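You operate a simulated robot arm through the tools that you are given. There is no shell and no other tool. Be economical: measure what you need, move in short steps, check, and stop when the job is done.

Carry out the task below with a simulated robot arm. There is one attempt and no reset: what you move stays moved.

## Task
Blot the damp gold brush, then wash the teal one with brush cleaner on the mat and blot it too.
Fine: hang both back in their holes.

Only the result counts: the job must be done as asked and must still hold three seconds after the hand-in. Knocking over, shifting, dropping, spilling or breaking anything else fails it.

## Robot
A 6-joint arm with a two-finger parallel gripper, fixed in place. Base frame: the origin is at the foot of the arm, x ahead of it, y to its left, z up; the work surface is at about z = 0. Lengths are in mm, angles in degrees, forces in N, time in s.
With the tool pointing down near the work surface it reaches from about 140 to 580 mm from the base axis. Its first joint turns from -66.0 to 66.0 degrees. Payload 2.1 kg.
The tool frame sits at the grasp point between the pads (the TCP): z along the fingers, y along the line on which they close. The tips reach 30 mm beyond it. Largest opening 94 mm; finger width 28, thickness 10; the body of the gripper, 50 by 96 mm, starts 55 mm behind the TCP.
Orientation is that of the tool frame in the base frame, as a unit quaternion [w, x, y, z]. With the fingers straight down and closing along the base's y, the tool's x points along the base's -x, its y along +y and its z along -z.

## Interface
- The arm moves only by the tool jog_arm. Its argument "plan" is text: rows parted by semicolons, each of 6 numbers parted by spaces: the shift along the base's x, y, z in mm, then the turn, a rotation vector about the base's x, y, z in degrees. In form: x y z wx wy wz; .... A call has 1 to 12 rows; each row shifts and turns the commanded pose from where the row before left it. "claw" is the opening, from 0 (shut) to 1 (fully open), set as the call begins (left out, the last holds). Rows are played at 5 a second. More than 50 mm and 8.6 degrees between two rows, or a gripper value outside its range, and nothing of the call is played. A pose out of reach is approached as far as the arm can. The call stops where the force on the tool passes 90 N (or 10 N more than at its start, if that is more) or the arm is blocked; 0.2 s more then pass. The fingers move at their own pace (about 72 mm/s each) and stop on an object; they squeeze with about 40 N. The grip force told is the motor's: it shows also when the fingers shut on nothing. Time passes only in rows, and 0.2 s behind the last, so rows that do not move let the fingers close. The reply holds the time, the measured pose of the TCP, the force on the tool along the base axes, the opening and the grip force, in the units named above and with some noise, with the torque about the TCP (base axes, N m) and any sound that the robot's microphone picked up, and new pictures: "views" is both (left out), scene, wrist or none.
- Cameras (640 x 400 px; columns grow to the right, rows downward): "scene" is fixed at [45.9, -354.1, 501.9]; the picture's right is [0.85, -0.52, 0.00], its down [-0.24, -0.39, -0.89] and it looks along [0.47, 0.76, -0.46] (base axes); focal length 312 px, centre (320, 200). "wrist" rides on the gripper at [76, 14, -103] in the tool frame; the picture's right is [-0.18, 0.98, 0.00], its down [-0.75, -0.14, -0.64] and it looks along [-0.63, -0.12, 0.77] (tool axes); focal length 243 px, centre (320, 200). There is no depth. A picture from a camera that has moved, and an enlarged one, comes with that camera's place and axes in the base frame and with its lens. The place of the scene camera against the robot may be out by one fixed shift of up to 18 mm in any direction.
- close_up(camera, box): a new picture of the part [left, top, right, bottom] of that camera's present view, enlarged. It takes no simulated time.
- close_job(): hands the job in; it is judged then, once.

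Work in short steps. Places have to be worked out from the pictures, the camera data and where the tool is seen: move nearer, look again, correct. Check each grasp and each placing, and mend what went wrong. You have 120 turns and 200 pictures in all, those below and enlarged ones among them. Open the gripper and draw the arm clear of the work before you hand the job in, unless the task says otherwise; then end with one line.

The tools are called after "Emit:" by a JSON object that holds its "fn" and its "kwargs". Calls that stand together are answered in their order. jog_arm: Moves the arm, as the interface text tells. Its arguments: {"type":"object","properties":{"plan":{"type":"string"},"claw":{"type":"number"},"views":{"type":"string","enum":["both","scene","wrist","none"]}},"required":["plan"]} The other tools are called the same way: close_up (camera, box) takes an enlarged picture of a part of a camera's view; close_job () hands the job in.

At the start:

```text
time_s: 0.0
eef_pos: [315.1, -15.4, 379.8]
ee_rot: [0.001, -0.001, 1.0, 0.0]
contact_force: [-0.2, 0.0, 0.9]
torque: [-0.02, 0.0, 0.02]
gripper_width: 93.9
grip_force: 0.1
```

scene: 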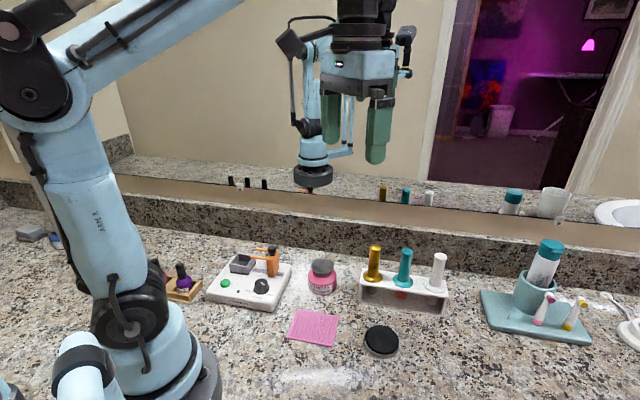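
wrist: 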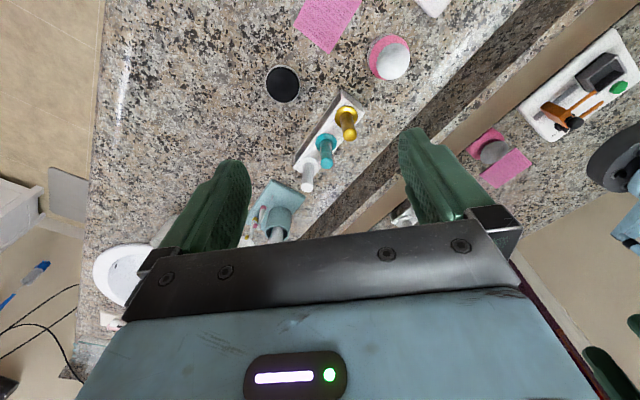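

I'll start by enlarging the work area to identify the objects.

Emit:
{"fn": "close_up", "kwargs": {"camera": "scene", "box": [270, 220, 470, 370]}}

Emit:
{"fn": "close_up", "kwargs": {"camera": "scene", "box": [160, 230, 320, 330]}}

Emit:
{"fn": "close_up", "kwargs": {"camera": "scene", "box": [470, 220, 640, 350]}}

Emit:
{"fn": "close_up", "kwargs": {"camera": "wrist", "box": [240, 0, 460, 240]}}

```text
2.67 times, centred on (370, 295) of scene
camera zoom: at [45.9, -354.1, 501.9], right [0.85, -0.52, 0.0], down [-0.24, -0.39, -0.89], along [0.47, 0.76, -0.46], focal length 832 px, centre (187, -53)
```

zoom: 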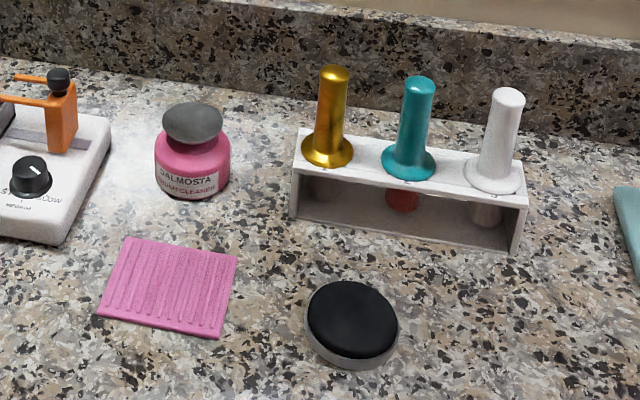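

```text
4.00 times, centred on (240, 280) of scene
camera zoom: at [45.9, -354.1, 501.9], right [0.85, -0.52, 0.0], down [-0.24, -0.39, -0.89], along [0.47, 0.76, -0.46], focal length 1248 px, centre (640, -120)
```

zoom: 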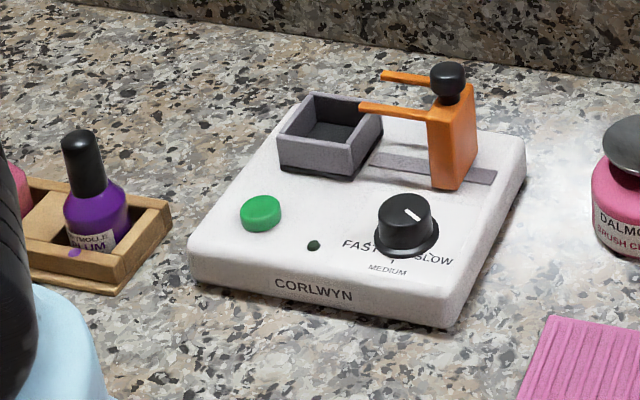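

```text
3.08 times, centred on (555, 285) of scene
camera zoom: at [45.9, -354.1, 501.9], right [0.85, -0.52, 0.0], down [-0.24, -0.39, -0.89], along [0.47, 0.76, -0.46], focal length 960 px, centre (-403, -62)
```

zoom: 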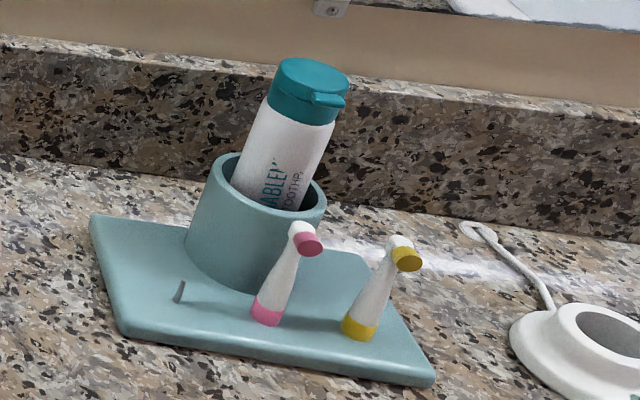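

```text
1.67 times, centred on (350, 120) of wrist
camera zoom: at [238.3, -0.6, 481.8], right [0.18, 0.98, 0.0], down [0.75, -0.14, 0.64], along [0.63, -0.12, -0.77], focal length 404 px, centre (270, 333)
```

zoom: 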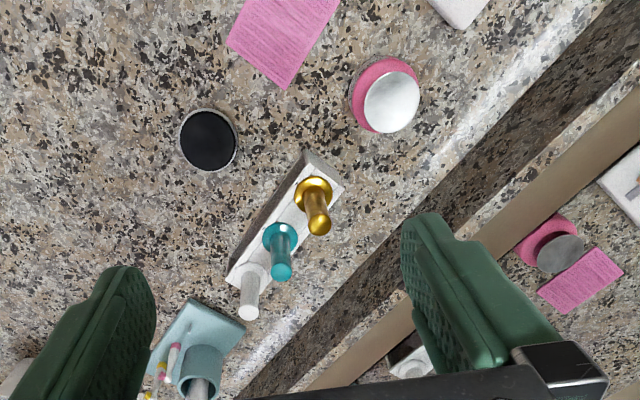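

The black disc with a grey rim looks like the blotting sponge, at about (345, -85). The pink ribbed mat is at about (265, 8), the cleaner jar at about (336, 100), and the gold brush at about (406, 16). I'll yaw so the fingers close across the rack row and move over the rack for a closer look.

Emit:
{"fn": "jog_arm", "kwargs": {"plan": "10 8 -30 0 0 -8.4;10 8 -30 0 0 -8.4;10 8 -30 0 0 -8.4;10 8 -30 0 0 -8.4;10 0 -10 0 0 -8.4", "views": "wrist"}}

```text
time_s: 1.2
eef_pos: [365.3, 17.3, 249.5]
ee_rot: [0.001, 0.358, 0.934, -0.001]
contact_force: [-0.1, 0.8, 0.5]
torque: [-0.01, 0.02, 0.02]
gripper_width: 94.0
grip_force: 0.0
camera wrist: at [317.8, 79.0, 351.2], right [0.79, 0.61, 0.0], down [0.46, -0.61, 0.64], along [0.39, -0.51, -0.77], focal length 243 px, centre (320, 200)
```

wrist: 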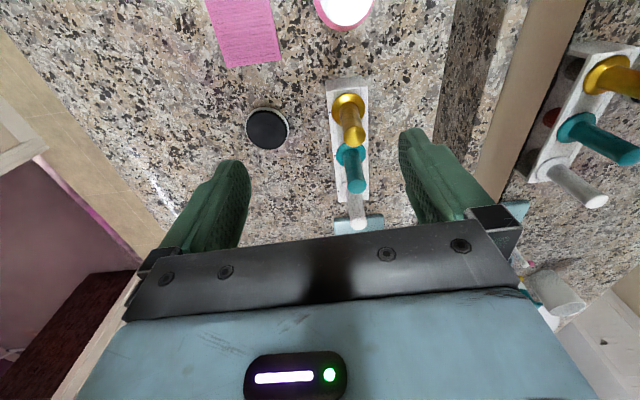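

Triangulating the two views puts the gold collar at about (411, 15), z≈30–40. The teal one is at about (460, -31). I'll go lower above gold to refine this.

Emit:
{"fn": "jog_arm", "kwargs": {"plan": "15 0 -30 0 0 0;15 0 -30 0 0 0;14 -2 -20 0 0 0;0 0 0 0 0 0", "views": "both"}}

Emit:
{"fn": "close_up", "kwargs": {"camera": "wrist", "box": [220, 0, 460, 220]}}

Emit:
{"fn": "close_up", "kwargs": {"camera": "scene", "box": [340, 200, 460, 320]}}

```text
time_s: 2.2
eef_pos: [406.5, 13.8, 171.3]
ee_rot: [0.001, 0.358, 0.934, -0.001]
contact_force: [-0.3, -0.3, 0.6]
torque: [0.0, 0.01, 0.01]
gripper_width: 94.1
grip_force: 0.0
camera wrist: at [360.7, 76.4, 272.5], right [0.79, 0.61, 0.0], down [0.47, -0.61, 0.64], along [0.39, -0.51, -0.77], focal length 243 px, centre (320, 200)
```

scene: 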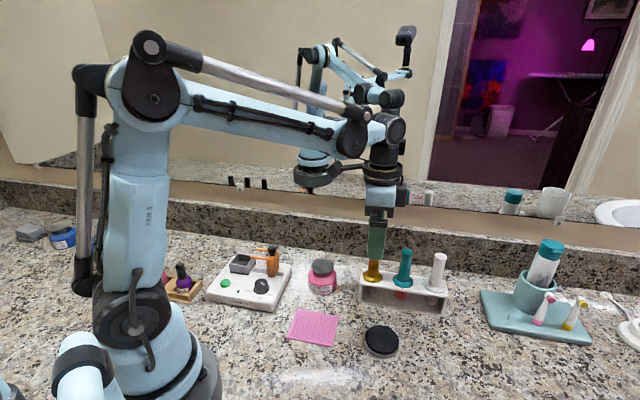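
wrist: 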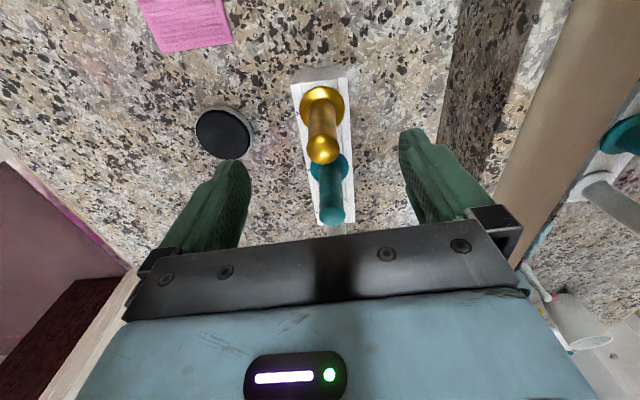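

```text
1.82 times, centred on (340, 110) of wrist
camera zoom: at [360.7, 76.4, 272.5], right [0.79, 0.61, 0.0], down [0.47, -0.61, 0.64], along [0.39, -0.51, -0.77], focal length 441 px, centre (284, 364)
```

zoom: 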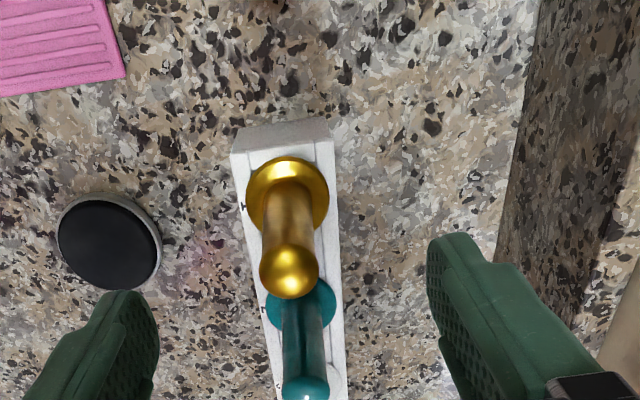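

```text
3.33 times, centred on (400, 260) of scene
camera zoom: at [45.9, -354.1, 501.9], right [0.85, -0.52, 0.0], down [-0.24, -0.39, -0.89], along [0.47, 0.76, -0.46], focal length 1040 px, centre (53, 0)
```

zoom: 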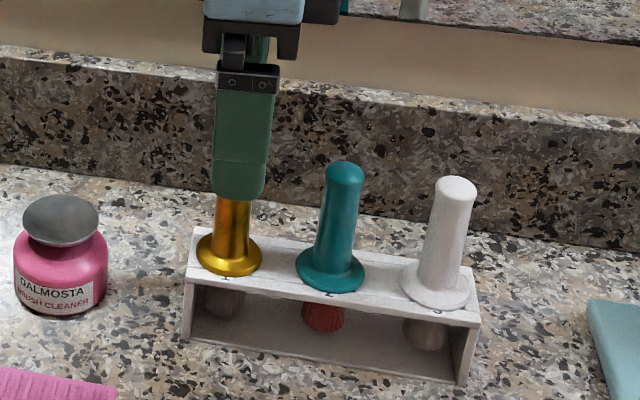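

The gold handle axis is at about (409, 15). The collar is at z≈42, the top at z≈125, and the diameter is about 22 mm. I'll lower to TCP z≈97 with the gripper open.

Emit:
{"fn": "jog_arm", "kwargs": {"plan": "1 0.5 -25 0 0 0;1 0.5 -25 0 0 0;0.5 0 -24 0 0 0;0 0 0 0 0 0", "views": "wrist"}}

Emit:
{"fn": "close_up", "kwargs": {"camera": "wrist", "box": [180, 0, 460, 260]}}

```text
time_s: 3.2
eef_pos: [411.6, 14.8, 96.7]
ee_rot: [0.001, 0.357, 0.934, -0.001]
contact_force: [-0.7, -0.3, 0.2]
torque: [-0.04, -0.01, -0.01]
gripper_width: 93.9
grip_force: 0.1
camera wrist: at [364.1, 76.6, 198.3], right [0.79, 0.61, 0.0], down [0.47, -0.61, 0.64], along [0.39, -0.51, -0.77], focal length 243 px, centre (320, 200)
```

wrist: 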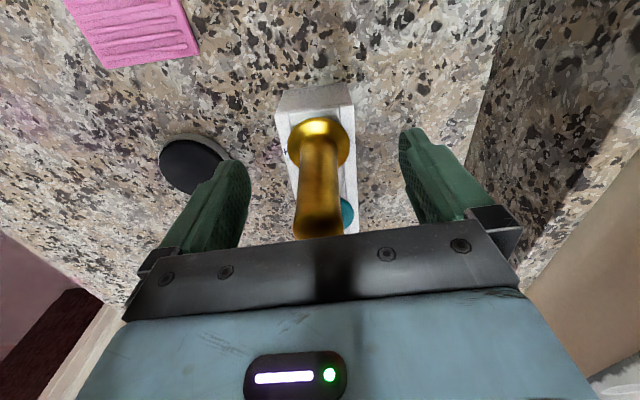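

```text
1.54 times, centred on (320, 130) of wrist
camera zoom: at [364.1, 76.6, 198.3], right [0.79, 0.61, 0.0], down [0.47, -0.61, 0.64], along [0.39, -0.51, -0.77], focal length 373 px, centre (320, 308)
```

zoom: 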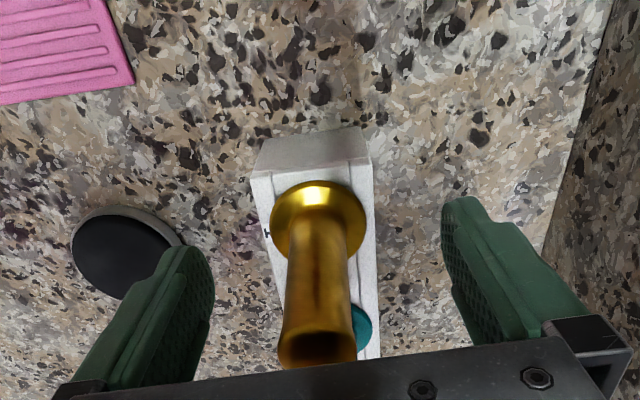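

The collar centre reads (410.4, 13.6), about 1.5 mm from the TCP. I'll nudge over and close.

Emit:
{"fn": "jog_arm", "kwargs": {"plan": "-1 -1 0 0 0 0;0 0 0 0 0 0;0 0 0 0 0 0;0 0 0 0 0 0", "views": "none"}}

Emit:
{"fn": "jog_arm", "kwargs": {"plan": "0 0 0 0 0 0;0 0 0 0 0 0;0 0 0 0 0 0;0 0 0 0 0 0", "claw": 0, "views": "scene"}}

```text
time_s: 4.2
eef_pos: [410.6, 13.6, 97.0]
ee_rot: [0.001, 0.356, 0.934, -0.001]
contact_force: [0.0, -0.4, 0.3]
torque: [0.0, -0.01, -0.01]
gripper_width: 94.0
grip_force: 0.1
```

```text
time_s: 5.2
eef_pos: [410.2, 14.4, 97.4]
ee_rot: [0.001, 0.357, 0.934, 0.0]
contact_force: [-1.0, -0.7, 2.0]
torque: [-0.06, 0.09, 0.03]
gripper_width: 20.7
grip_force: 39.8
```

scene: 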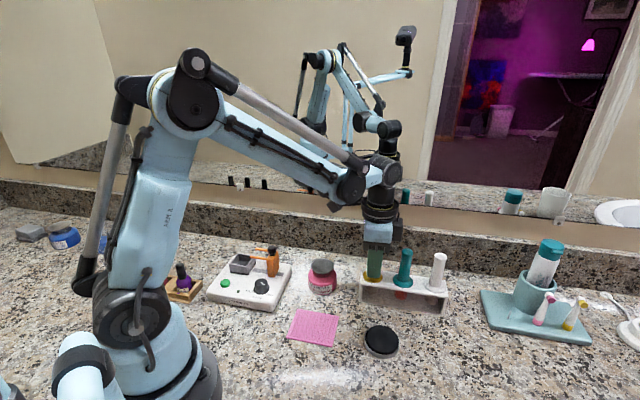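

The grip is on at 20.7 mm. I'll lift straight up.

Emit:
{"fn": "jog_arm", "kwargs": {"plan": "0 0 15 0 0 0;0 0 20 0 0 0;0 0 25 0 0 0;0 0 25 0 0 0;0 0 0 0 0 0", "views": "both"}}

Emit:
{"fn": "close_up", "kwargs": {"camera": "scene", "box": [330, 190, 460, 320]}}

```text
time_s: 6.4
eef_pos: [410.3, 15.4, 179.7]
ee_rot: [0.001, 0.357, 0.934, 0.0]
contact_force: [0.0, -0.8, -0.1]
torque: [-0.01, -0.01, -0.01]
gripper_width: 21.0
grip_force: 40.4
camera wrist: at [362.5, 77.0, 282.3], right [0.79, 0.61, 0.0], down [0.47, -0.61, 0.64], along [0.39, -0.51, -0.77], focal length 243 px, centre (320, 200)
```

scene: 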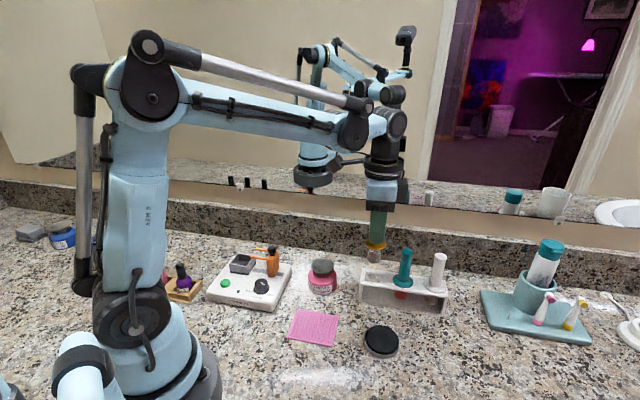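
wrist: 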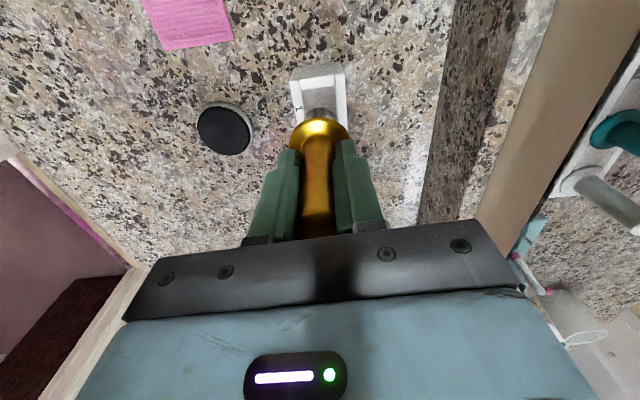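

```text
3.08 times, centred on (395, 255) of scene
camera zoom: at [45.9, -354.1, 501.9], right [0.85, -0.52, 0.0], down [-0.24, -0.39, -0.89], along [0.47, 0.76, -0.46], focal length 960 px, centre (89, 31)
```

zoom: 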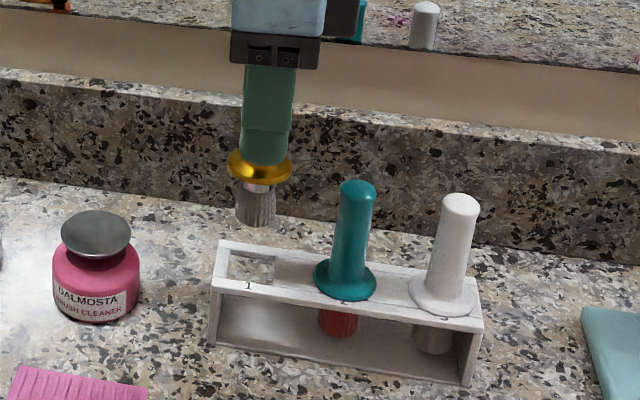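

The brush is out, with the bristle tip about 93 mm below the TCP. I'll move over the black pad at about (346, -86), staying high.

Emit:
{"fn": "jog_arm", "kwargs": {"plan": "-16 -25 0 0 0 0;-16 -25 0 0 0 0;-16 -25 0 0 0 0;-16 -25 0 0 0 0;0 0 -30 0 0 0;0 0 0 0 0 0", "views": "both"}}

Emit:
{"fn": "close_up", "kwargs": {"camera": "scene", "box": [320, 240, 460, 380]}}

Emit:
{"fn": "close_up", "kwargs": {"camera": "wrist", "box": [220, 40, 420, 240]}}

```text
time_s: 7.8
eef_pos: [346.3, -84.6, 150.6]
ee_rot: [0.001, 0.358, 0.934, -0.001]
contact_force: [-0.2, 0.6, -0.6]
torque: [-0.03, 0.0, -0.01]
gripper_width: 20.7
grip_force: 40.4
camera wrist: at [298.6, -22.4, 252.4], right [0.79, 0.61, 0.0], down [0.47, -0.61, 0.64], along [0.39, -0.51, -0.77], focal length 243 px, centre (320, 200)
```

scene: 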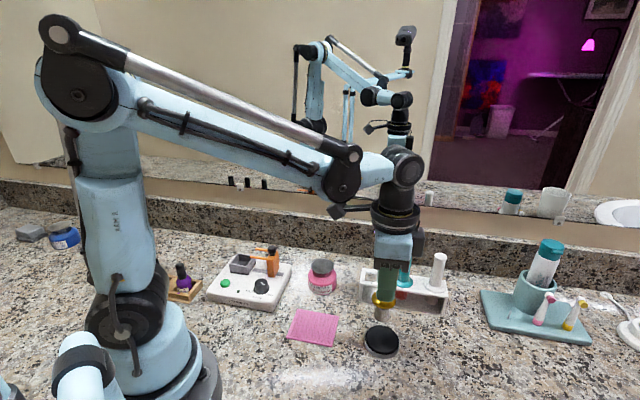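
wrist: 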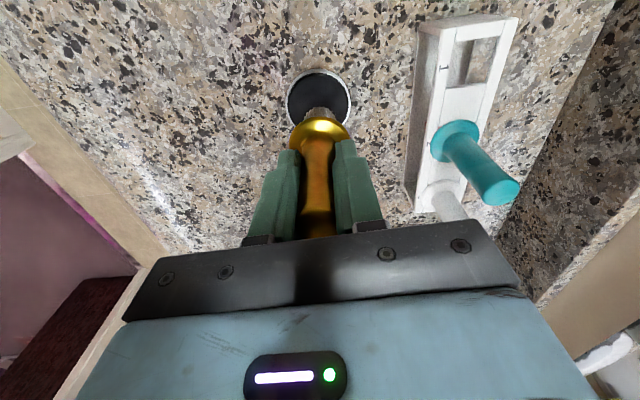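

```text
2.86 times, centred on (390, 310) of scene
camera zoom: at [45.9, -354.1, 501.9], right [0.85, -0.52, 0.0], down [-0.24, -0.39, -0.89], along [0.47, 0.76, -0.46], focal length 891 px, centre (120, -114)
```

zoom: 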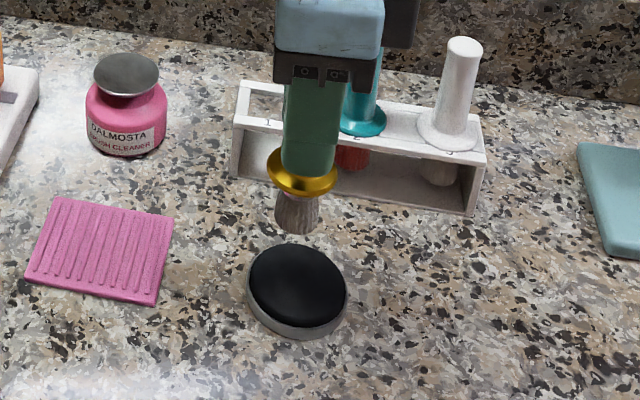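

```text
2.00 times, centred on (320, 140) of wrist
camera zoom: at [298.6, -22.4, 252.4], right [0.79, 0.61, 0.0], down [0.47, -0.61, 0.64], along [0.39, -0.51, -0.77], focal length 485 px, centre (320, 320)
```

zoom: 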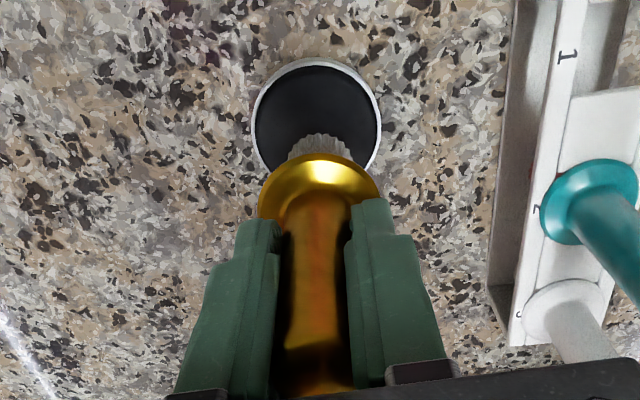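

The pad centre is at about (343, -84), just below the brush. I'll descend, then press gently in small steps while watching the force.

Emit:
{"fn": "jog_arm", "kwargs": {"plan": "-2 0 -18 0 0 0;-1 0 -15 0 0 0;0 0 -4 0 0 0;0 0 0 0 0 0", "views": "scene"}}

Emit:
{"fn": "close_up", "kwargs": {"camera": "scene", "box": [330, 260, 430, 370]}}

```text
time_s: 8.8
eef_pos: [343.1, -85.3, 113.6]
ee_rot: [0.002, 0.358, 0.934, -0.001]
contact_force: [0.2, 0.1, -0.2]
torque: [0.0, 0.01, 0.0]
gripper_width: 20.8
grip_force: 39.7
```

scene: 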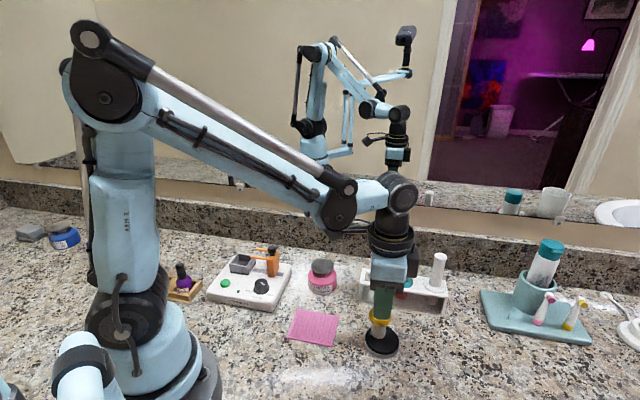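

```text
3.64 times, centred on (380, 315) of scene
camera zoom: at [45.9, -354.1, 501.9], right [0.85, -0.52, 0.0], down [-0.24, -0.39, -0.89], along [0.47, 0.76, -0.46], focal length 1134 px, centre (102, -218)
```

zoom: 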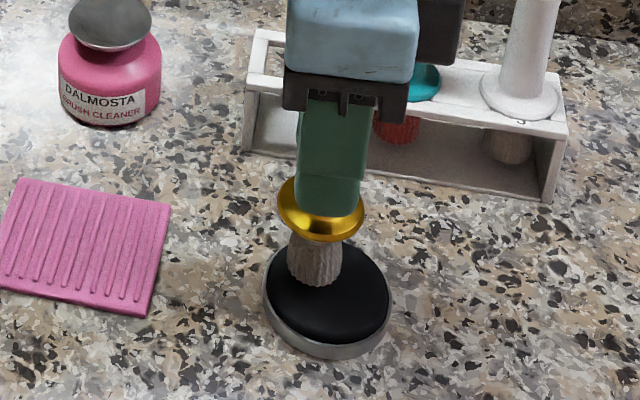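

No contact yet, with the tip a few mm above the pad. I'll step down slowly.

Emit:
{"fn": "jog_arm", "kwargs": {"plan": "0 0 -2 0 0 0;0 0 -2 0 0 0;0 0 -2 0 0 0;0 0 0 0 0 0", "views": "none"}}

Emit:
{"fn": "jog_arm", "kwargs": {"plan": "0 0 -2 0 0 0;0 0 -1 0 0 0;0 0 0 0 0 0", "views": "scene"}}

Emit:
{"fn": "close_up", "kwargs": {"camera": "scene", "box": [330, 260, 430, 370]}}

```text
time_s: 9.8
eef_pos: [343.7, -86.0, 107.1]
ee_rot: [0.001, 0.358, 0.934, -0.001]
contact_force: [0.0, 0.4, -0.2]
torque: [0.01, -0.04, 0.0]
gripper_width: 21.2
grip_force: 40.4
```

```text
time_s: 10.6
eef_pos: [343.8, -85.4, 106.2]
ee_rot: [0.001, 0.358, 0.934, 0.0]
contact_force: [0.3, 0.6, -1.6]
torque: [-0.01, 0.01, -0.04]
gripper_width: 20.9
grip_force: 40.0
```

scene: 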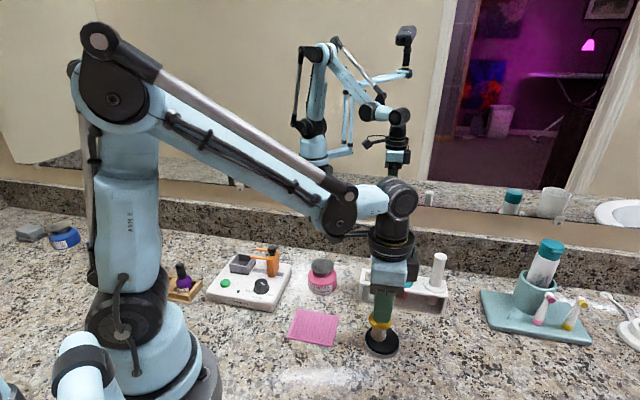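

```text
3.64 times, centred on (380, 315) of scene
camera zoom: at [45.9, -354.1, 501.9], right [0.85, -0.52, 0.0], down [-0.24, -0.39, -0.89], along [0.47, 0.76, -0.46], focal length 1134 px, centre (102, -218)
```

zoom: 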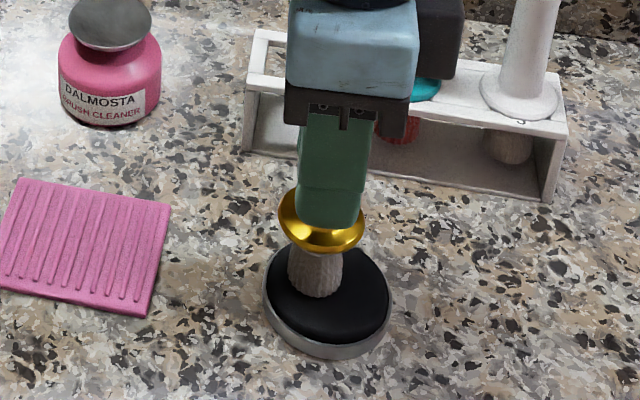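

Contact is starting: z lags the command by about 2 mm. I'll press a bit more.

Emit:
{"fn": "jog_arm", "kwargs": {"plan": "0 0 -2 0 0 0;0 0 0 0 0 0;0 0 0 0 0 0", "views": "none"}}

Emit:
{"fn": "jog_arm", "kwargs": {"plan": "0 0 -2 0 0 0;0 0 0 0 0 0;0 0 0 0 0 0", "views": "none"}}

```text
time_s: 11.4
eef_pos: [343.0, -85.9, 103.3]
ee_rot: [0.001, 0.357, 0.934, 0.0]
contact_force: [0.7, 1.3, 29.3]
torque: [0.02, -0.05, 0.03]
gripper_width: 20.9
grip_force: 40.1
```

```text
time_s: 12.2
eef_pos: [342.8, -86.2, 101.4]
ee_rot: [0.001, 0.358, 0.934, 0.0]
contact_force: [-0.2, -0.9, 27.4]
torque: [-0.07, 0.05, 0.02]
gripper_width: 21.0
grip_force: 40.0
```

It pressed at about 28 N and held there, so the brush may have slipped slightly in the grip. I'll lift, dab again and look at the bristles.

Emit:
{"fn": "jog_arm", "kwargs": {"plan": "0 0 0 0 0 0;0 0 0 0 0 0;0 0 10 0 0 0;0 0 -6 0 0 0;0 0 -4 0 0 0;0 0 0 0 0 0;0 0 0 0 0 0;0 0 0 0 0 0", "views": "none"}}

Emit:
{"fn": "jog_arm", "kwargs": {"plan": "0 0 10 0 0 0;0 0 20 0 0 0;0 0 0 0 0 0", "views": "none"}}

Emit:
{"fn": "close_up", "kwargs": {"camera": "scene", "box": [330, 260, 430, 370]}}

```text
time_s: 14.0
eef_pos: [342.3, -86.1, 101.7]
ee_rot: [0.002, 0.358, 0.934, 0.0]
contact_force: [-1.6, -0.5, 3.1]
torque: [-0.01, 0.13, 0.04]
gripper_width: 20.8
grip_force: 39.9
```

```text
time_s: 14.8
eef_pos: [343.4, -85.9, 131.5]
ee_rot: [0.001, 0.358, 0.934, 0.0]
contact_force: [0.3, -0.6, -0.5]
torque: [-0.02, 0.02, 0.01]
gripper_width: 20.8
grip_force: 40.2
```

```text
3.64 times, centred on (380, 315) of scene
camera zoom: at [45.9, -354.1, 501.9], right [0.85, -0.52, 0.0], down [-0.24, -0.39, -0.89], along [0.47, 0.76, -0.46], focal length 1134 px, centre (102, -218)
```

zoom: 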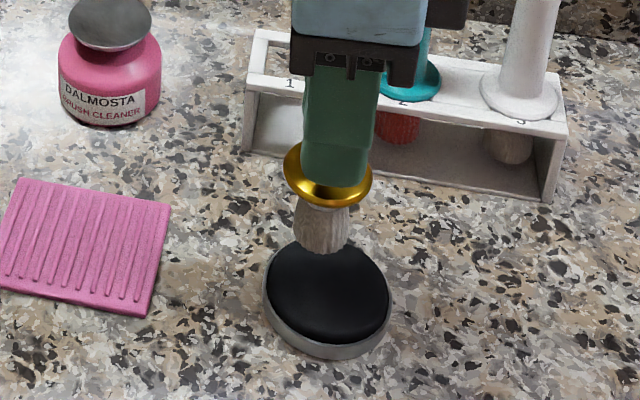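

I'll take a closer look at the bristles and pad.

Emit:
{"fn": "close_up", "kwargs": {"camera": "scene", "box": [355, 295, 415, 355]}}

Emit:
{"fn": "close_up", "kwargs": {"camera": "wrist", "box": [260, 50, 380, 160]}}

```text
6.67 times, centred on (385, 325) of scene
camera zoom: at [45.9, -354.1, 501.9], right [0.85, -0.52, 0.0], down [-0.24, -0.39, -0.89], along [0.47, 0.76, -0.46], focal length 2080 px, centre (-113, -633)
```

zoom: 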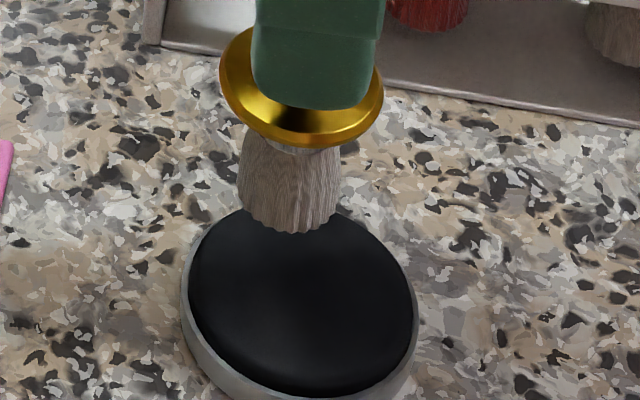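

```text
3.64 times, centred on (320, 105) of wrist
camera zoom: at [296.3, -23.3, 233.5], right [0.79, 0.61, 0.0], down [0.47, -0.61, 0.64], along [0.39, -0.51, -0.77], focal length 882 px, centre (320, 546)
```

zoom: 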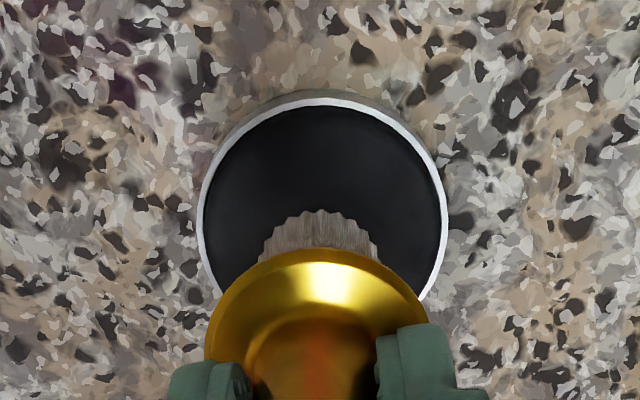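

The bristles now look paler. To be sure, I'll do one more light press, held a little longer.

Emit:
{"fn": "jog_arm", "kwargs": {"plan": "0 0 -20 0 0 0;0 0 -9 0 0 0;0 0 -2.5 0 0 0;0 0 0 0 0 0;0 0 0 0 0 0;0 0 0 0 0 0;0 0 0 0 0 0;0 0 0 0 0 0;0 0 0 0 0 0;0 0 0 0 0 0", "views": "none"}}

Emit:
{"fn": "jog_arm", "kwargs": {"plan": "0 0 10 0 0 0;0 0 25 0 0 0;0 0 38 0 0 0;0 0 0 0 0 0", "views": "wrist"}}

Emit:
{"fn": "close_up", "kwargs": {"camera": "scene", "box": [330, 240, 430, 370]}}

```text
time_s: 17.0
eef_pos: [343.3, -84.6, 99.3]
ee_rot: [0.0, 0.357, 0.934, 0.001]
contact_force: [1.5, 0.2, 26.1]
torque: [-0.06, -0.05, 0.02]
gripper_width: 20.8
grip_force: 40.0
```

```text
time_s: 18.0
eef_pos: [342.2, -84.4, 172.8]
ee_rot: [0.001, 0.358, 0.934, -0.001]
contact_force: [-1.0, 0.2, -0.9]
torque: [-0.01, -0.02, 0.02]
gripper_width: 20.7
grip_force: 40.1
camera wrist: at [295.4, -22.3, 274.2], right [0.79, 0.61, 0.0], down [0.47, -0.61, 0.64], along [0.39, -0.51, -0.77], focal length 243 px, centre (320, 200)
```

wrist: 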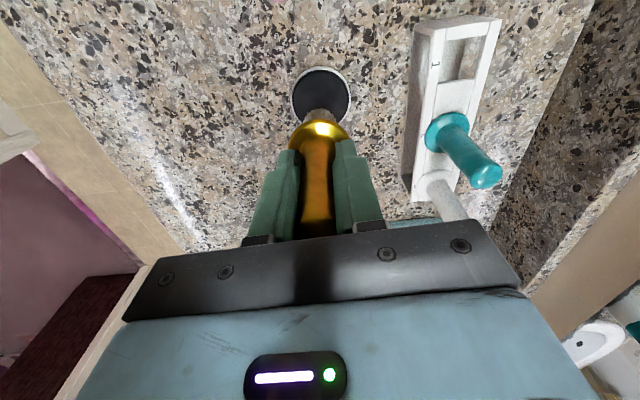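

```text
3.08 times, centred on (380, 305) of scene
camera zoom: at [45.9, -354.1, 501.9], right [0.85, -0.52, 0.0], down [-0.24, -0.39, -0.89], along [0.47, 0.76, -0.46], focal length 960 px, centre (135, -123)
```

zoom: 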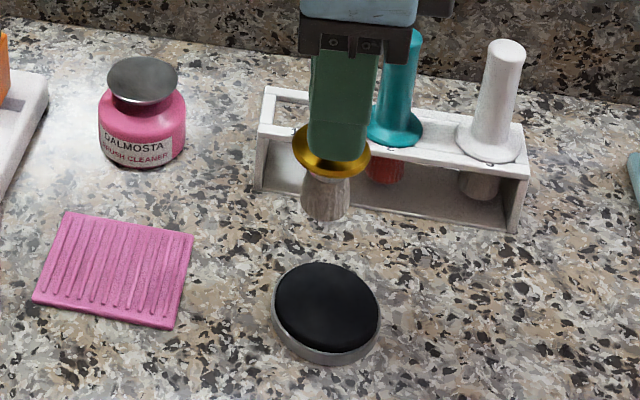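

The bristles are now a clearly dry tan. I'll carry gold back above hole 1 by reversing the moves.

Emit:
{"fn": "jog_arm", "kwargs": {"plan": "17 25 8 0 0 0;17 25 0 0 0 0;17 25 0 0 0 0;16 25 0 0 0 0;0 0 0 0 0 0;0 0 -30 0 0 0;0 0 0 0 0 0", "views": "wrist"}}

Emit:
{"fn": "close_up", "kwargs": {"camera": "wrist", "box": [220, 20, 420, 220]}}

Emit:
{"fn": "close_up", "kwargs": {"camera": "scene", "box": [340, 220, 460, 320]}}

```text
time_s: 19.6
eef_pos: [409.6, 16.1, 150.1]
ee_rot: [0.001, 0.357, 0.934, -0.001]
contact_force: [0.1, -0.2, 0.1]
torque: [-0.02, -0.03, 0.03]
gripper_width: 21.0
grip_force: 39.7
camera wrist: at [361.7, 77.9, 252.1], right [0.79, 0.61, 0.0], down [0.47, -0.61, 0.64], along [0.39, -0.51, -0.77], focal length 243 px, centre (320, 200)
```

wrist: 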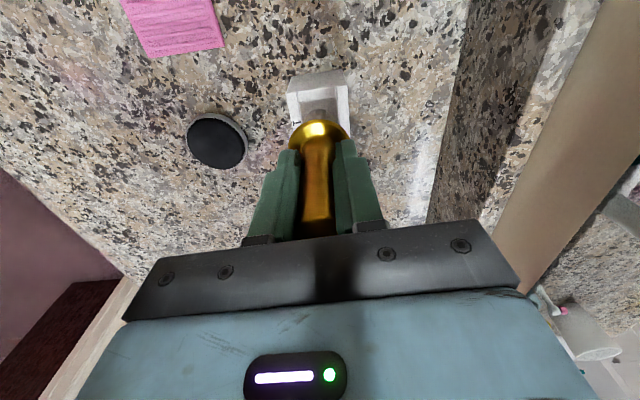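

```text
2.00 times, centred on (320, 120) of wrist
camera zoom: at [361.7, 77.9, 252.1], right [0.79, 0.61, 0.0], down [0.47, -0.61, 0.64], along [0.39, -0.51, -0.77], focal length 485 px, centre (320, 360)
```

zoom: 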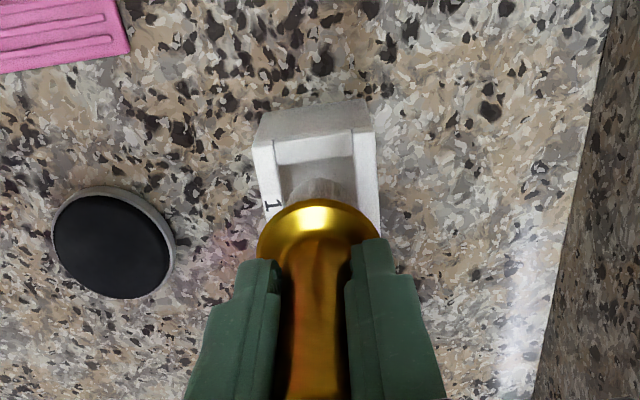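

```text
4.00 times, centred on (400, 270) of scene
camera zoom: at [45.9, -354.1, 501.9], right [0.85, -0.52, 0.0], down [-0.24, -0.39, -0.89], along [0.47, 0.76, -0.46], focal length 1248 px, centre (0, -80)
```

zoom: 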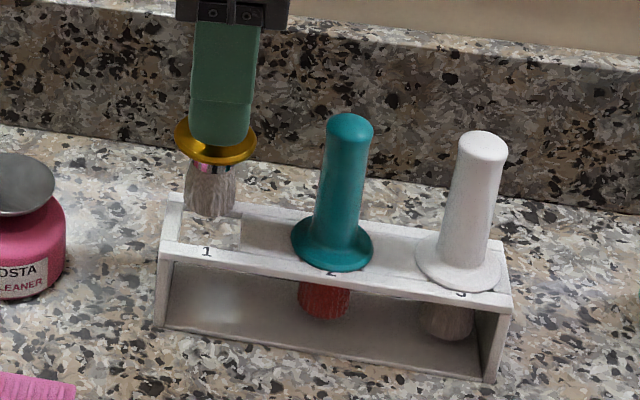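

The alignment matches the pick-up pose. I'll lower in steps: the seat is expected at TCP z≈92 because of the slip.

Emit:
{"fn": "jog_arm", "kwargs": {"plan": "0 0 -14 0 0 0;0 0 -10 0 0 0;0 0 0 0 0 0", "views": "none"}}

Emit:
{"fn": "close_up", "kwargs": {"camera": "wrist", "box": [240, 40, 400, 180]}}

Emit:
{"fn": "close_up", "kwargs": {"camera": "scene", "box": [350, 240, 420, 310]}}

```text
time_s: 20.4
eef_pos: [409.0, 15.2, 127.0]
ee_rot: [0.002, 0.357, 0.934, 0.0]
contact_force: [0.0, -0.8, -1.3]
torque: [0.02, -0.01, -0.03]
gripper_width: 20.6
grip_force: 40.2
```

```text
2.86 times, centred on (320, 110) of wrist
camera zoom: at [362.4, 78.4, 228.8], right [0.79, 0.61, 0.0], down [0.47, -0.61, 0.64], along [0.39, -0.51, -0.77], focal length 693 px, centre (320, 457)
```

zoom: 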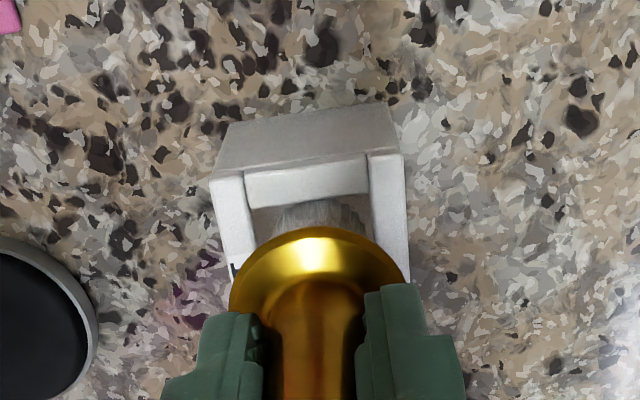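

```text
5.71 times, centred on (385, 275) of scene
camera zoom: at [45.9, -354.1, 501.9], right [0.85, -0.52, 0.0], down [-0.24, -0.39, -0.89], along [0.47, 0.76, -0.46], focal length 1782 px, centre (-51, -229)
```

zoom: 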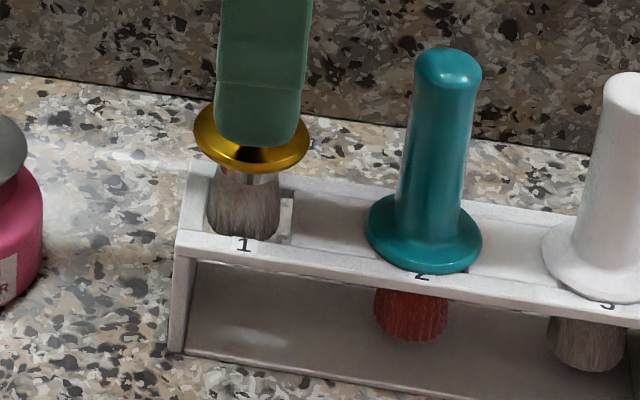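

The bristles are entering the hole freely, so I'll continue down.

Emit:
{"fn": "jog_arm", "kwargs": {"plan": "0 0 -10 0 0 0;0 0 -10 0 0 0;0 0 -7 0 0 0;0 0 0 0 0 0", "views": "none"}}

Emit:
{"fn": "jog_arm", "kwargs": {"plan": "0 0 -4 0 0 0;0 0 0 0 0 0", "views": "none"}}

Emit:
{"fn": "close_up", "kwargs": {"camera": "scene", "box": [350, 240, 420, 310]}}

```text
time_s: 21.4
eef_pos: [409.8, 15.4, 99.3]
ee_rot: [0.001, 0.357, 0.934, 0.0]
contact_force: [0.3, 0.7, -1.1]
torque: [0.01, 0.0, 0.02]
gripper_width: 20.9
grip_force: 40.0
```

```text
time_s: 22.0
eef_pos: [409.2, 15.9, 97.2]
ee_rot: [0.001, 0.358, 0.934, 0.0]
contact_force: [0.2, 0.8, 0.0]
torque: [-0.01, 0.01, 0.02]
gripper_width: 21.1
grip_force: 39.6
```

```text
5.71 times, centred on (385, 275) of scene
camera zoom: at [45.9, -354.1, 501.9], right [0.85, -0.52, 0.0], down [-0.24, -0.39, -0.89], along [0.47, 0.76, -0.46], focal length 1782 px, centre (-51, -229)
```

zoom: 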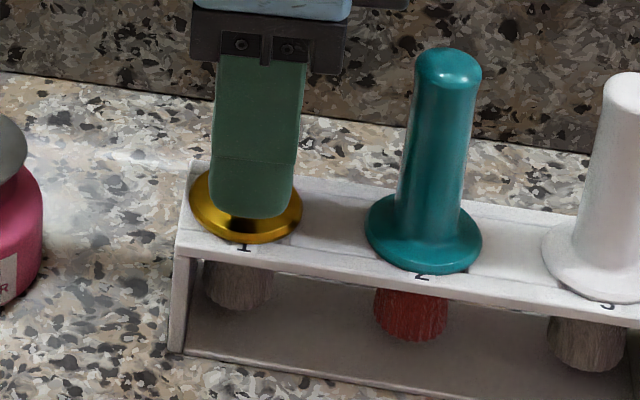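

It is nearly seated. I'll ease down until there is contact.

Emit:
{"fn": "jog_arm", "kwargs": {"plan": "0 0 -1.5 0 0 0;0 0 0 0 0 0", "views": "none"}}

Emit:
{"fn": "jog_arm", "kwargs": {"plan": "0 0 -1.5 0 0 0;0 0 0 0 0 0", "views": "none"}}

```text
time_s: 22.6
eef_pos: [410.3, 14.2, 94.9]
ee_rot: [0.0, 0.357, 0.934, -0.001]
contact_force: [-1.8, 2.3, 12.5]
torque: [-0.1, -0.08, 0.06]
gripper_width: 21.0
grip_force: 40.4
```

```text
time_s: 23.2
eef_pos: [409.9, 15.4, 92.9]
ee_rot: [-0.001, 0.357, 0.934, -0.001]
contact_force: [-4.7, 2.9, 29.9]
torque: [-0.01, 0.04, 0.03]
gripper_width: 20.7
grip_force: 39.9
```

It is seated, with the collar bearing on the rack. I'll relieve the pressure, open, and rise.

Emit:
{"fn": "jog_arm", "kwargs": {"plan": "0 0 1.5 0 0 0;0 0 0 0 0 0", "views": "none"}}

Emit:
{"fn": "jog_arm", "kwargs": {"plan": "0 0 0 0 0 0;0 0 0 0 0 0;0 0 0 0 0 0;0 0 0 0 0 0", "claw": 1, "views": "none"}}

Emit:
{"fn": "jog_arm", "kwargs": {"plan": "0 0 20 0 0 0;0 0 30 0 0 0;0 0 30 0 0 0;0 0 0 0 0 0", "views": "both"}}

Emit:
{"fn": "close_up", "kwargs": {"camera": "scene", "box": [340, 220, 460, 320]}}

Emit:
{"fn": "close_up", "kwargs": {"camera": "wrist", "box": [240, 60, 400, 230]}}

```text
time_s: 23.8
eef_pos: [410.8, 13.6, 93.3]
ee_rot: [0.001, 0.357, 0.934, -0.001]
contact_force: [-0.1, 1.2, -0.8]
torque: [0.01, -0.01, 0.0]
gripper_width: 20.7
grip_force: 39.4
```

```text
time_s: 24.8
eef_pos: [410.1, 15.2, 94.5]
ee_rot: [0.002, 0.357, 0.934, 0.0]
contact_force: [-0.6, -0.5, -0.4]
torque: [-0.01, 0.0, 0.01]
gripper_width: 94.2
grip_force: 0.1
```

```text
time_s: 25.8
eef_pos: [410.3, 14.7, 174.9]
ee_rot: [0.001, 0.356, 0.934, 0.0]
contact_force: [-0.1, -0.3, 1.0]
torque: [0.0, 0.05, 0.0]
gripper_width: 93.9
grip_force: 0.1
camera wrist: at [362.5, 77.3, 276.3], right [0.79, 0.61, 0.0], down [0.47, -0.61, 0.64], along [0.39, -0.51, -0.77], focal length 243 px, centre (320, 200)
```

scene: 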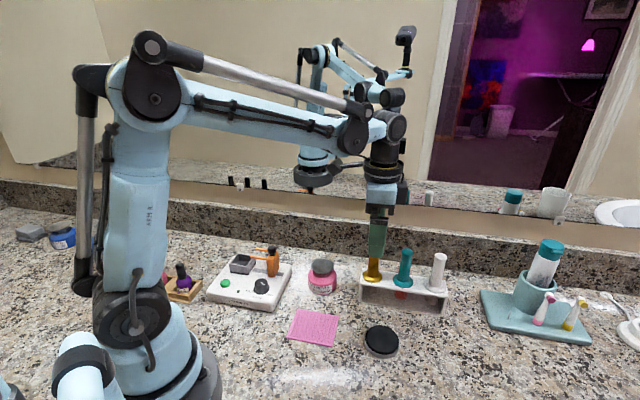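
wrist: 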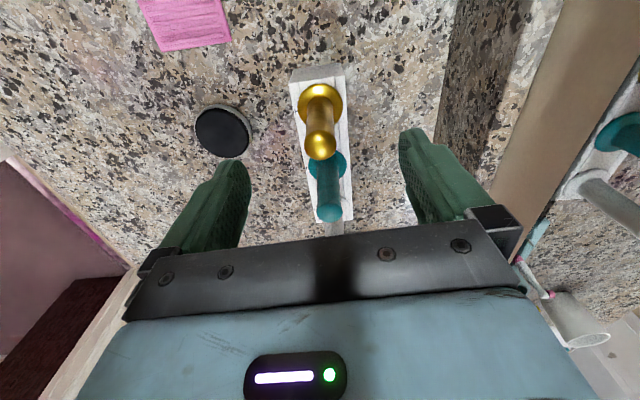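

```text
4.00 times, centred on (400, 270) of scene
camera zoom: at [45.9, -354.1, 501.9], right [0.85, -0.52, 0.0], down [-0.24, -0.39, -0.89], along [0.47, 0.76, -0.46], focal length 1248 px, centre (0, -80)
```

zoom: 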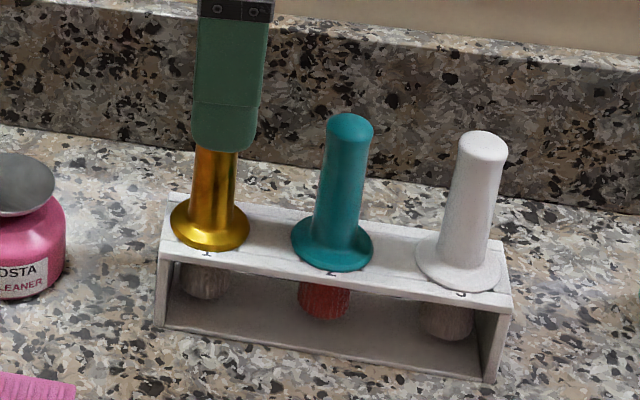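

```text
2.35 times, centred on (320, 145) of wrist
camera zoom: at [362.5, 77.3, 276.3], right [0.79, 0.61, 0.0], down [0.47, -0.61, 0.64], along [0.39, -0.51, -0.77], focal length 571 px, centre (320, 329)
```

zoom: 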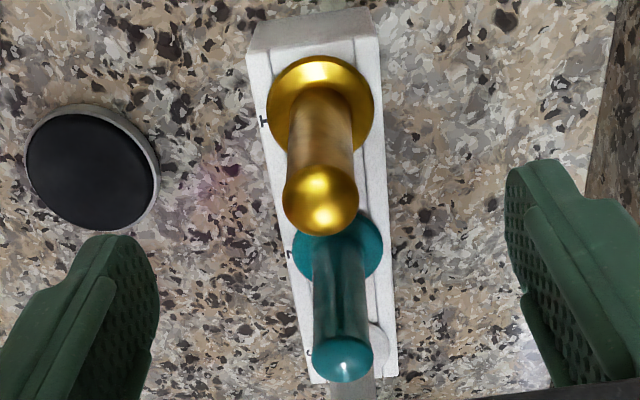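

Gold is hung and its bristles are dry. Next I'll inspect the cleaner jar from above.

Emit:
{"fn": "jog_arm", "kwargs": {"plan": "-19 22 5 0 0 0;-19 22 5 0 0 0;-19 22 5 0 0 0;-19 22 0 0 0 0;0 0 0 0 0 0", "views": "wrist"}}

Emit:
{"fn": "close_up", "kwargs": {"camera": "wrist", "box": [230, 0, 410, 160]}}

Emit:
{"fn": "close_up", "kwargs": {"camera": "scene", "box": [285, 240, 360, 305]}}

```text
time_s: 27.0
eef_pos: [333.2, 102.2, 188.2]
ee_rot: [0.001, 0.358, 0.934, -0.001]
contact_force: [0.6, 0.2, 0.2]
torque: [0.04, -0.01, -0.01]
gripper_width: 94.3
grip_force: 0.0
camera wrist: at [285.5, 164.9, 290.8], right [0.79, 0.61, 0.0], down [0.47, -0.61, 0.64], along [0.39, -0.51, -0.77], focal length 243 px, centre (320, 200)
```

wrist: 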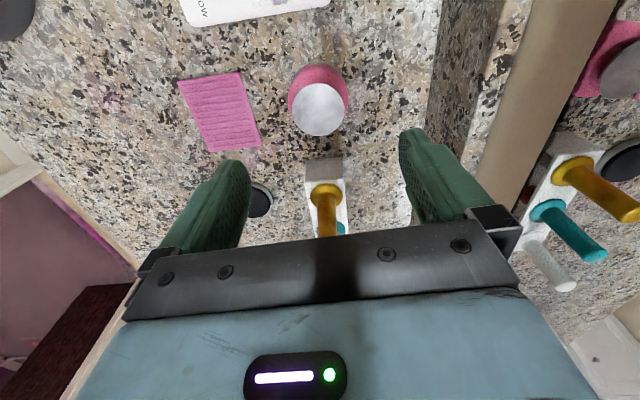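

```text
2.50 times, centred on (320, 80) of wrist
camera zoom: at [285.5, 164.9, 290.8], right [0.79, 0.61, 0.0], down [0.47, -0.61, 0.64], along [0.39, -0.51, -0.77], focal length 606 px, centre (320, 500)
```

zoom: 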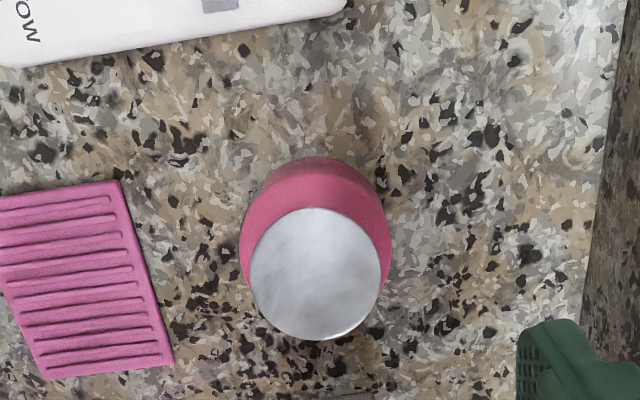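

```text
6.15 times, centred on (322, 272) of scene
camera zoom: at [45.9, -354.1, 501.9], right [0.85, -0.52, 0.0], down [-0.24, -0.39, -0.89], along [0.47, 0.76, -0.46], focal length 1920 px, centre (305, -246)
```

zoom: 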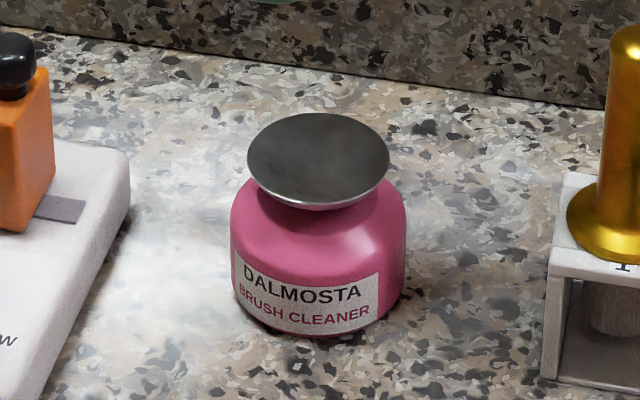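

The jar has a dished press-pump top, a metal dish at about (334.6, 97.6), z≈52, radius 25. The brush is presumably pressed on it to pump cleaner. The mat centre is at about (258, 10), with its ridges at 45°. Next I'll fetch teal, at about (458, -32).

Emit:
{"fn": "jog_arm", "kwargs": {"plan": "31 -33 0 0 0 0;31 -33 0 0 0 0;31 -34 0 0 0 0;31 -34 -15 0 0 0;0 0 0 0 0 0", "views": "wrist"}}

Emit:
{"fn": "close_up", "kwargs": {"camera": "wrist", "box": [240, 40, 400, 230]}}

```text
time_s: 28.2
eef_pos: [455.5, -32.6, 173.8]
ee_rot: [0.001, 0.358, 0.934, 0.0]
contact_force: [0.6, -0.1, 0.2]
torque: [-0.02, 0.0, 0.01]
gripper_width: 94.2
grip_force: 0.1
camera wrist: at [409.1, 29.9, 275.7], right [0.79, 0.61, 0.0], down [0.47, -0.61, 0.64], along [0.39, -0.51, -0.77], focal length 243 px, centre (320, 200)
```

wrist: 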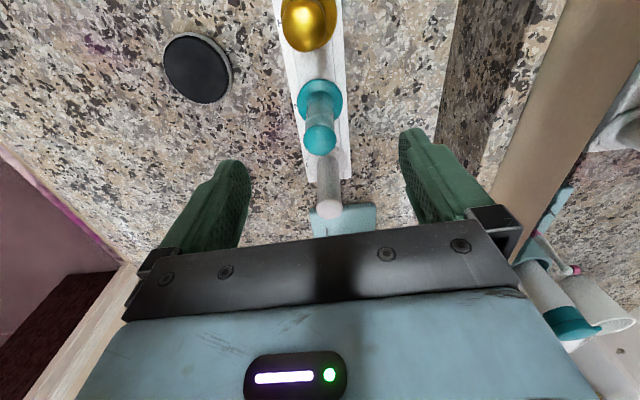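

```text
2.11 times, centred on (320, 135) of wrist
camera zoom: at [409.1, 29.9, 275.7], right [0.79, 0.61, 0.0], down [0.47, -0.61, 0.64], along [0.39, -0.51, -0.77], focal length 511 px, centre (320, 337)
```

zoom: 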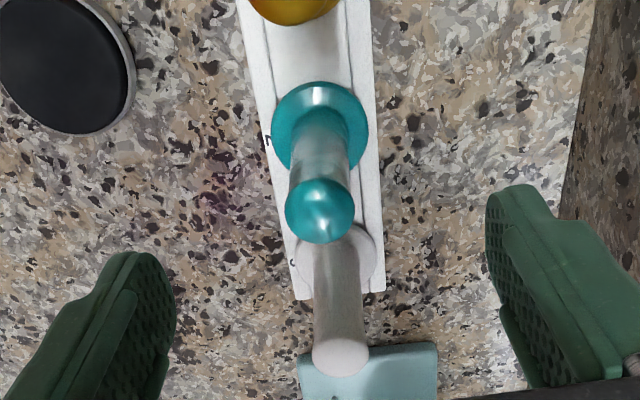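

Teal's axis refines to about (454, -29). I'll correct for that and descend.

Emit:
{"fn": "jog_arm", "kwargs": {"plan": "-1 2.5 -20 0 0 0;-0.5 1 -27 0 0 0;0 0 -27 0 0 0;0 0 0 0 0 0", "views": "wrist"}}

Emit:
{"fn": "close_up", "kwargs": {"camera": "wrist", "box": [180, 0, 460, 260]}}

```text
time_s: 29.2
eef_pos: [456.7, -26.9, 99.6]
ee_rot: [0.001, 0.358, 0.934, 0.0]
contact_force: [0.3, -1.1, 0.2]
torque: [-0.01, 0.01, 0.04]
gripper_width: 94.3
grip_force: 0.0
camera wrist: at [410.6, 34.6, 203.1], right [0.79, 0.61, 0.0], down [0.47, -0.61, 0.64], along [0.39, -0.51, -0.77], focal length 243 px, centre (320, 200)
```

wrist: 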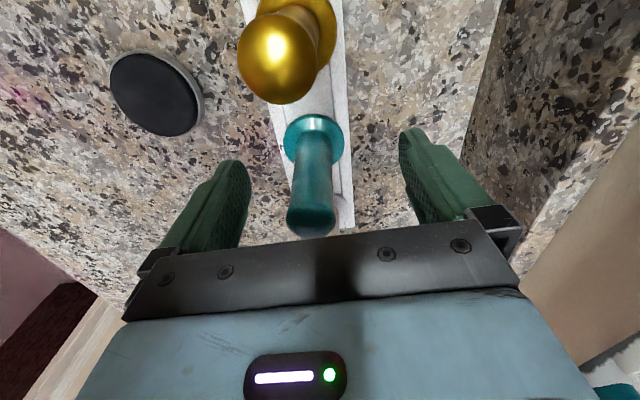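

```text
1.54 times, centred on (320, 130) of wrist
camera zoom: at [410.6, 34.6, 203.1], right [0.79, 0.61, 0.0], down [0.47, -0.61, 0.64], along [0.39, -0.51, -0.77], focal length 373 px, centre (320, 308)
```

zoom: 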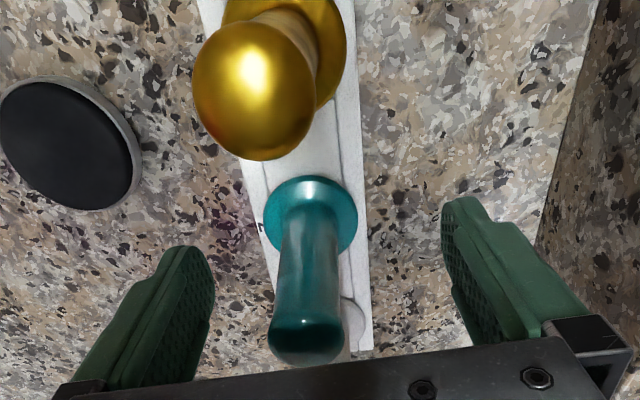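

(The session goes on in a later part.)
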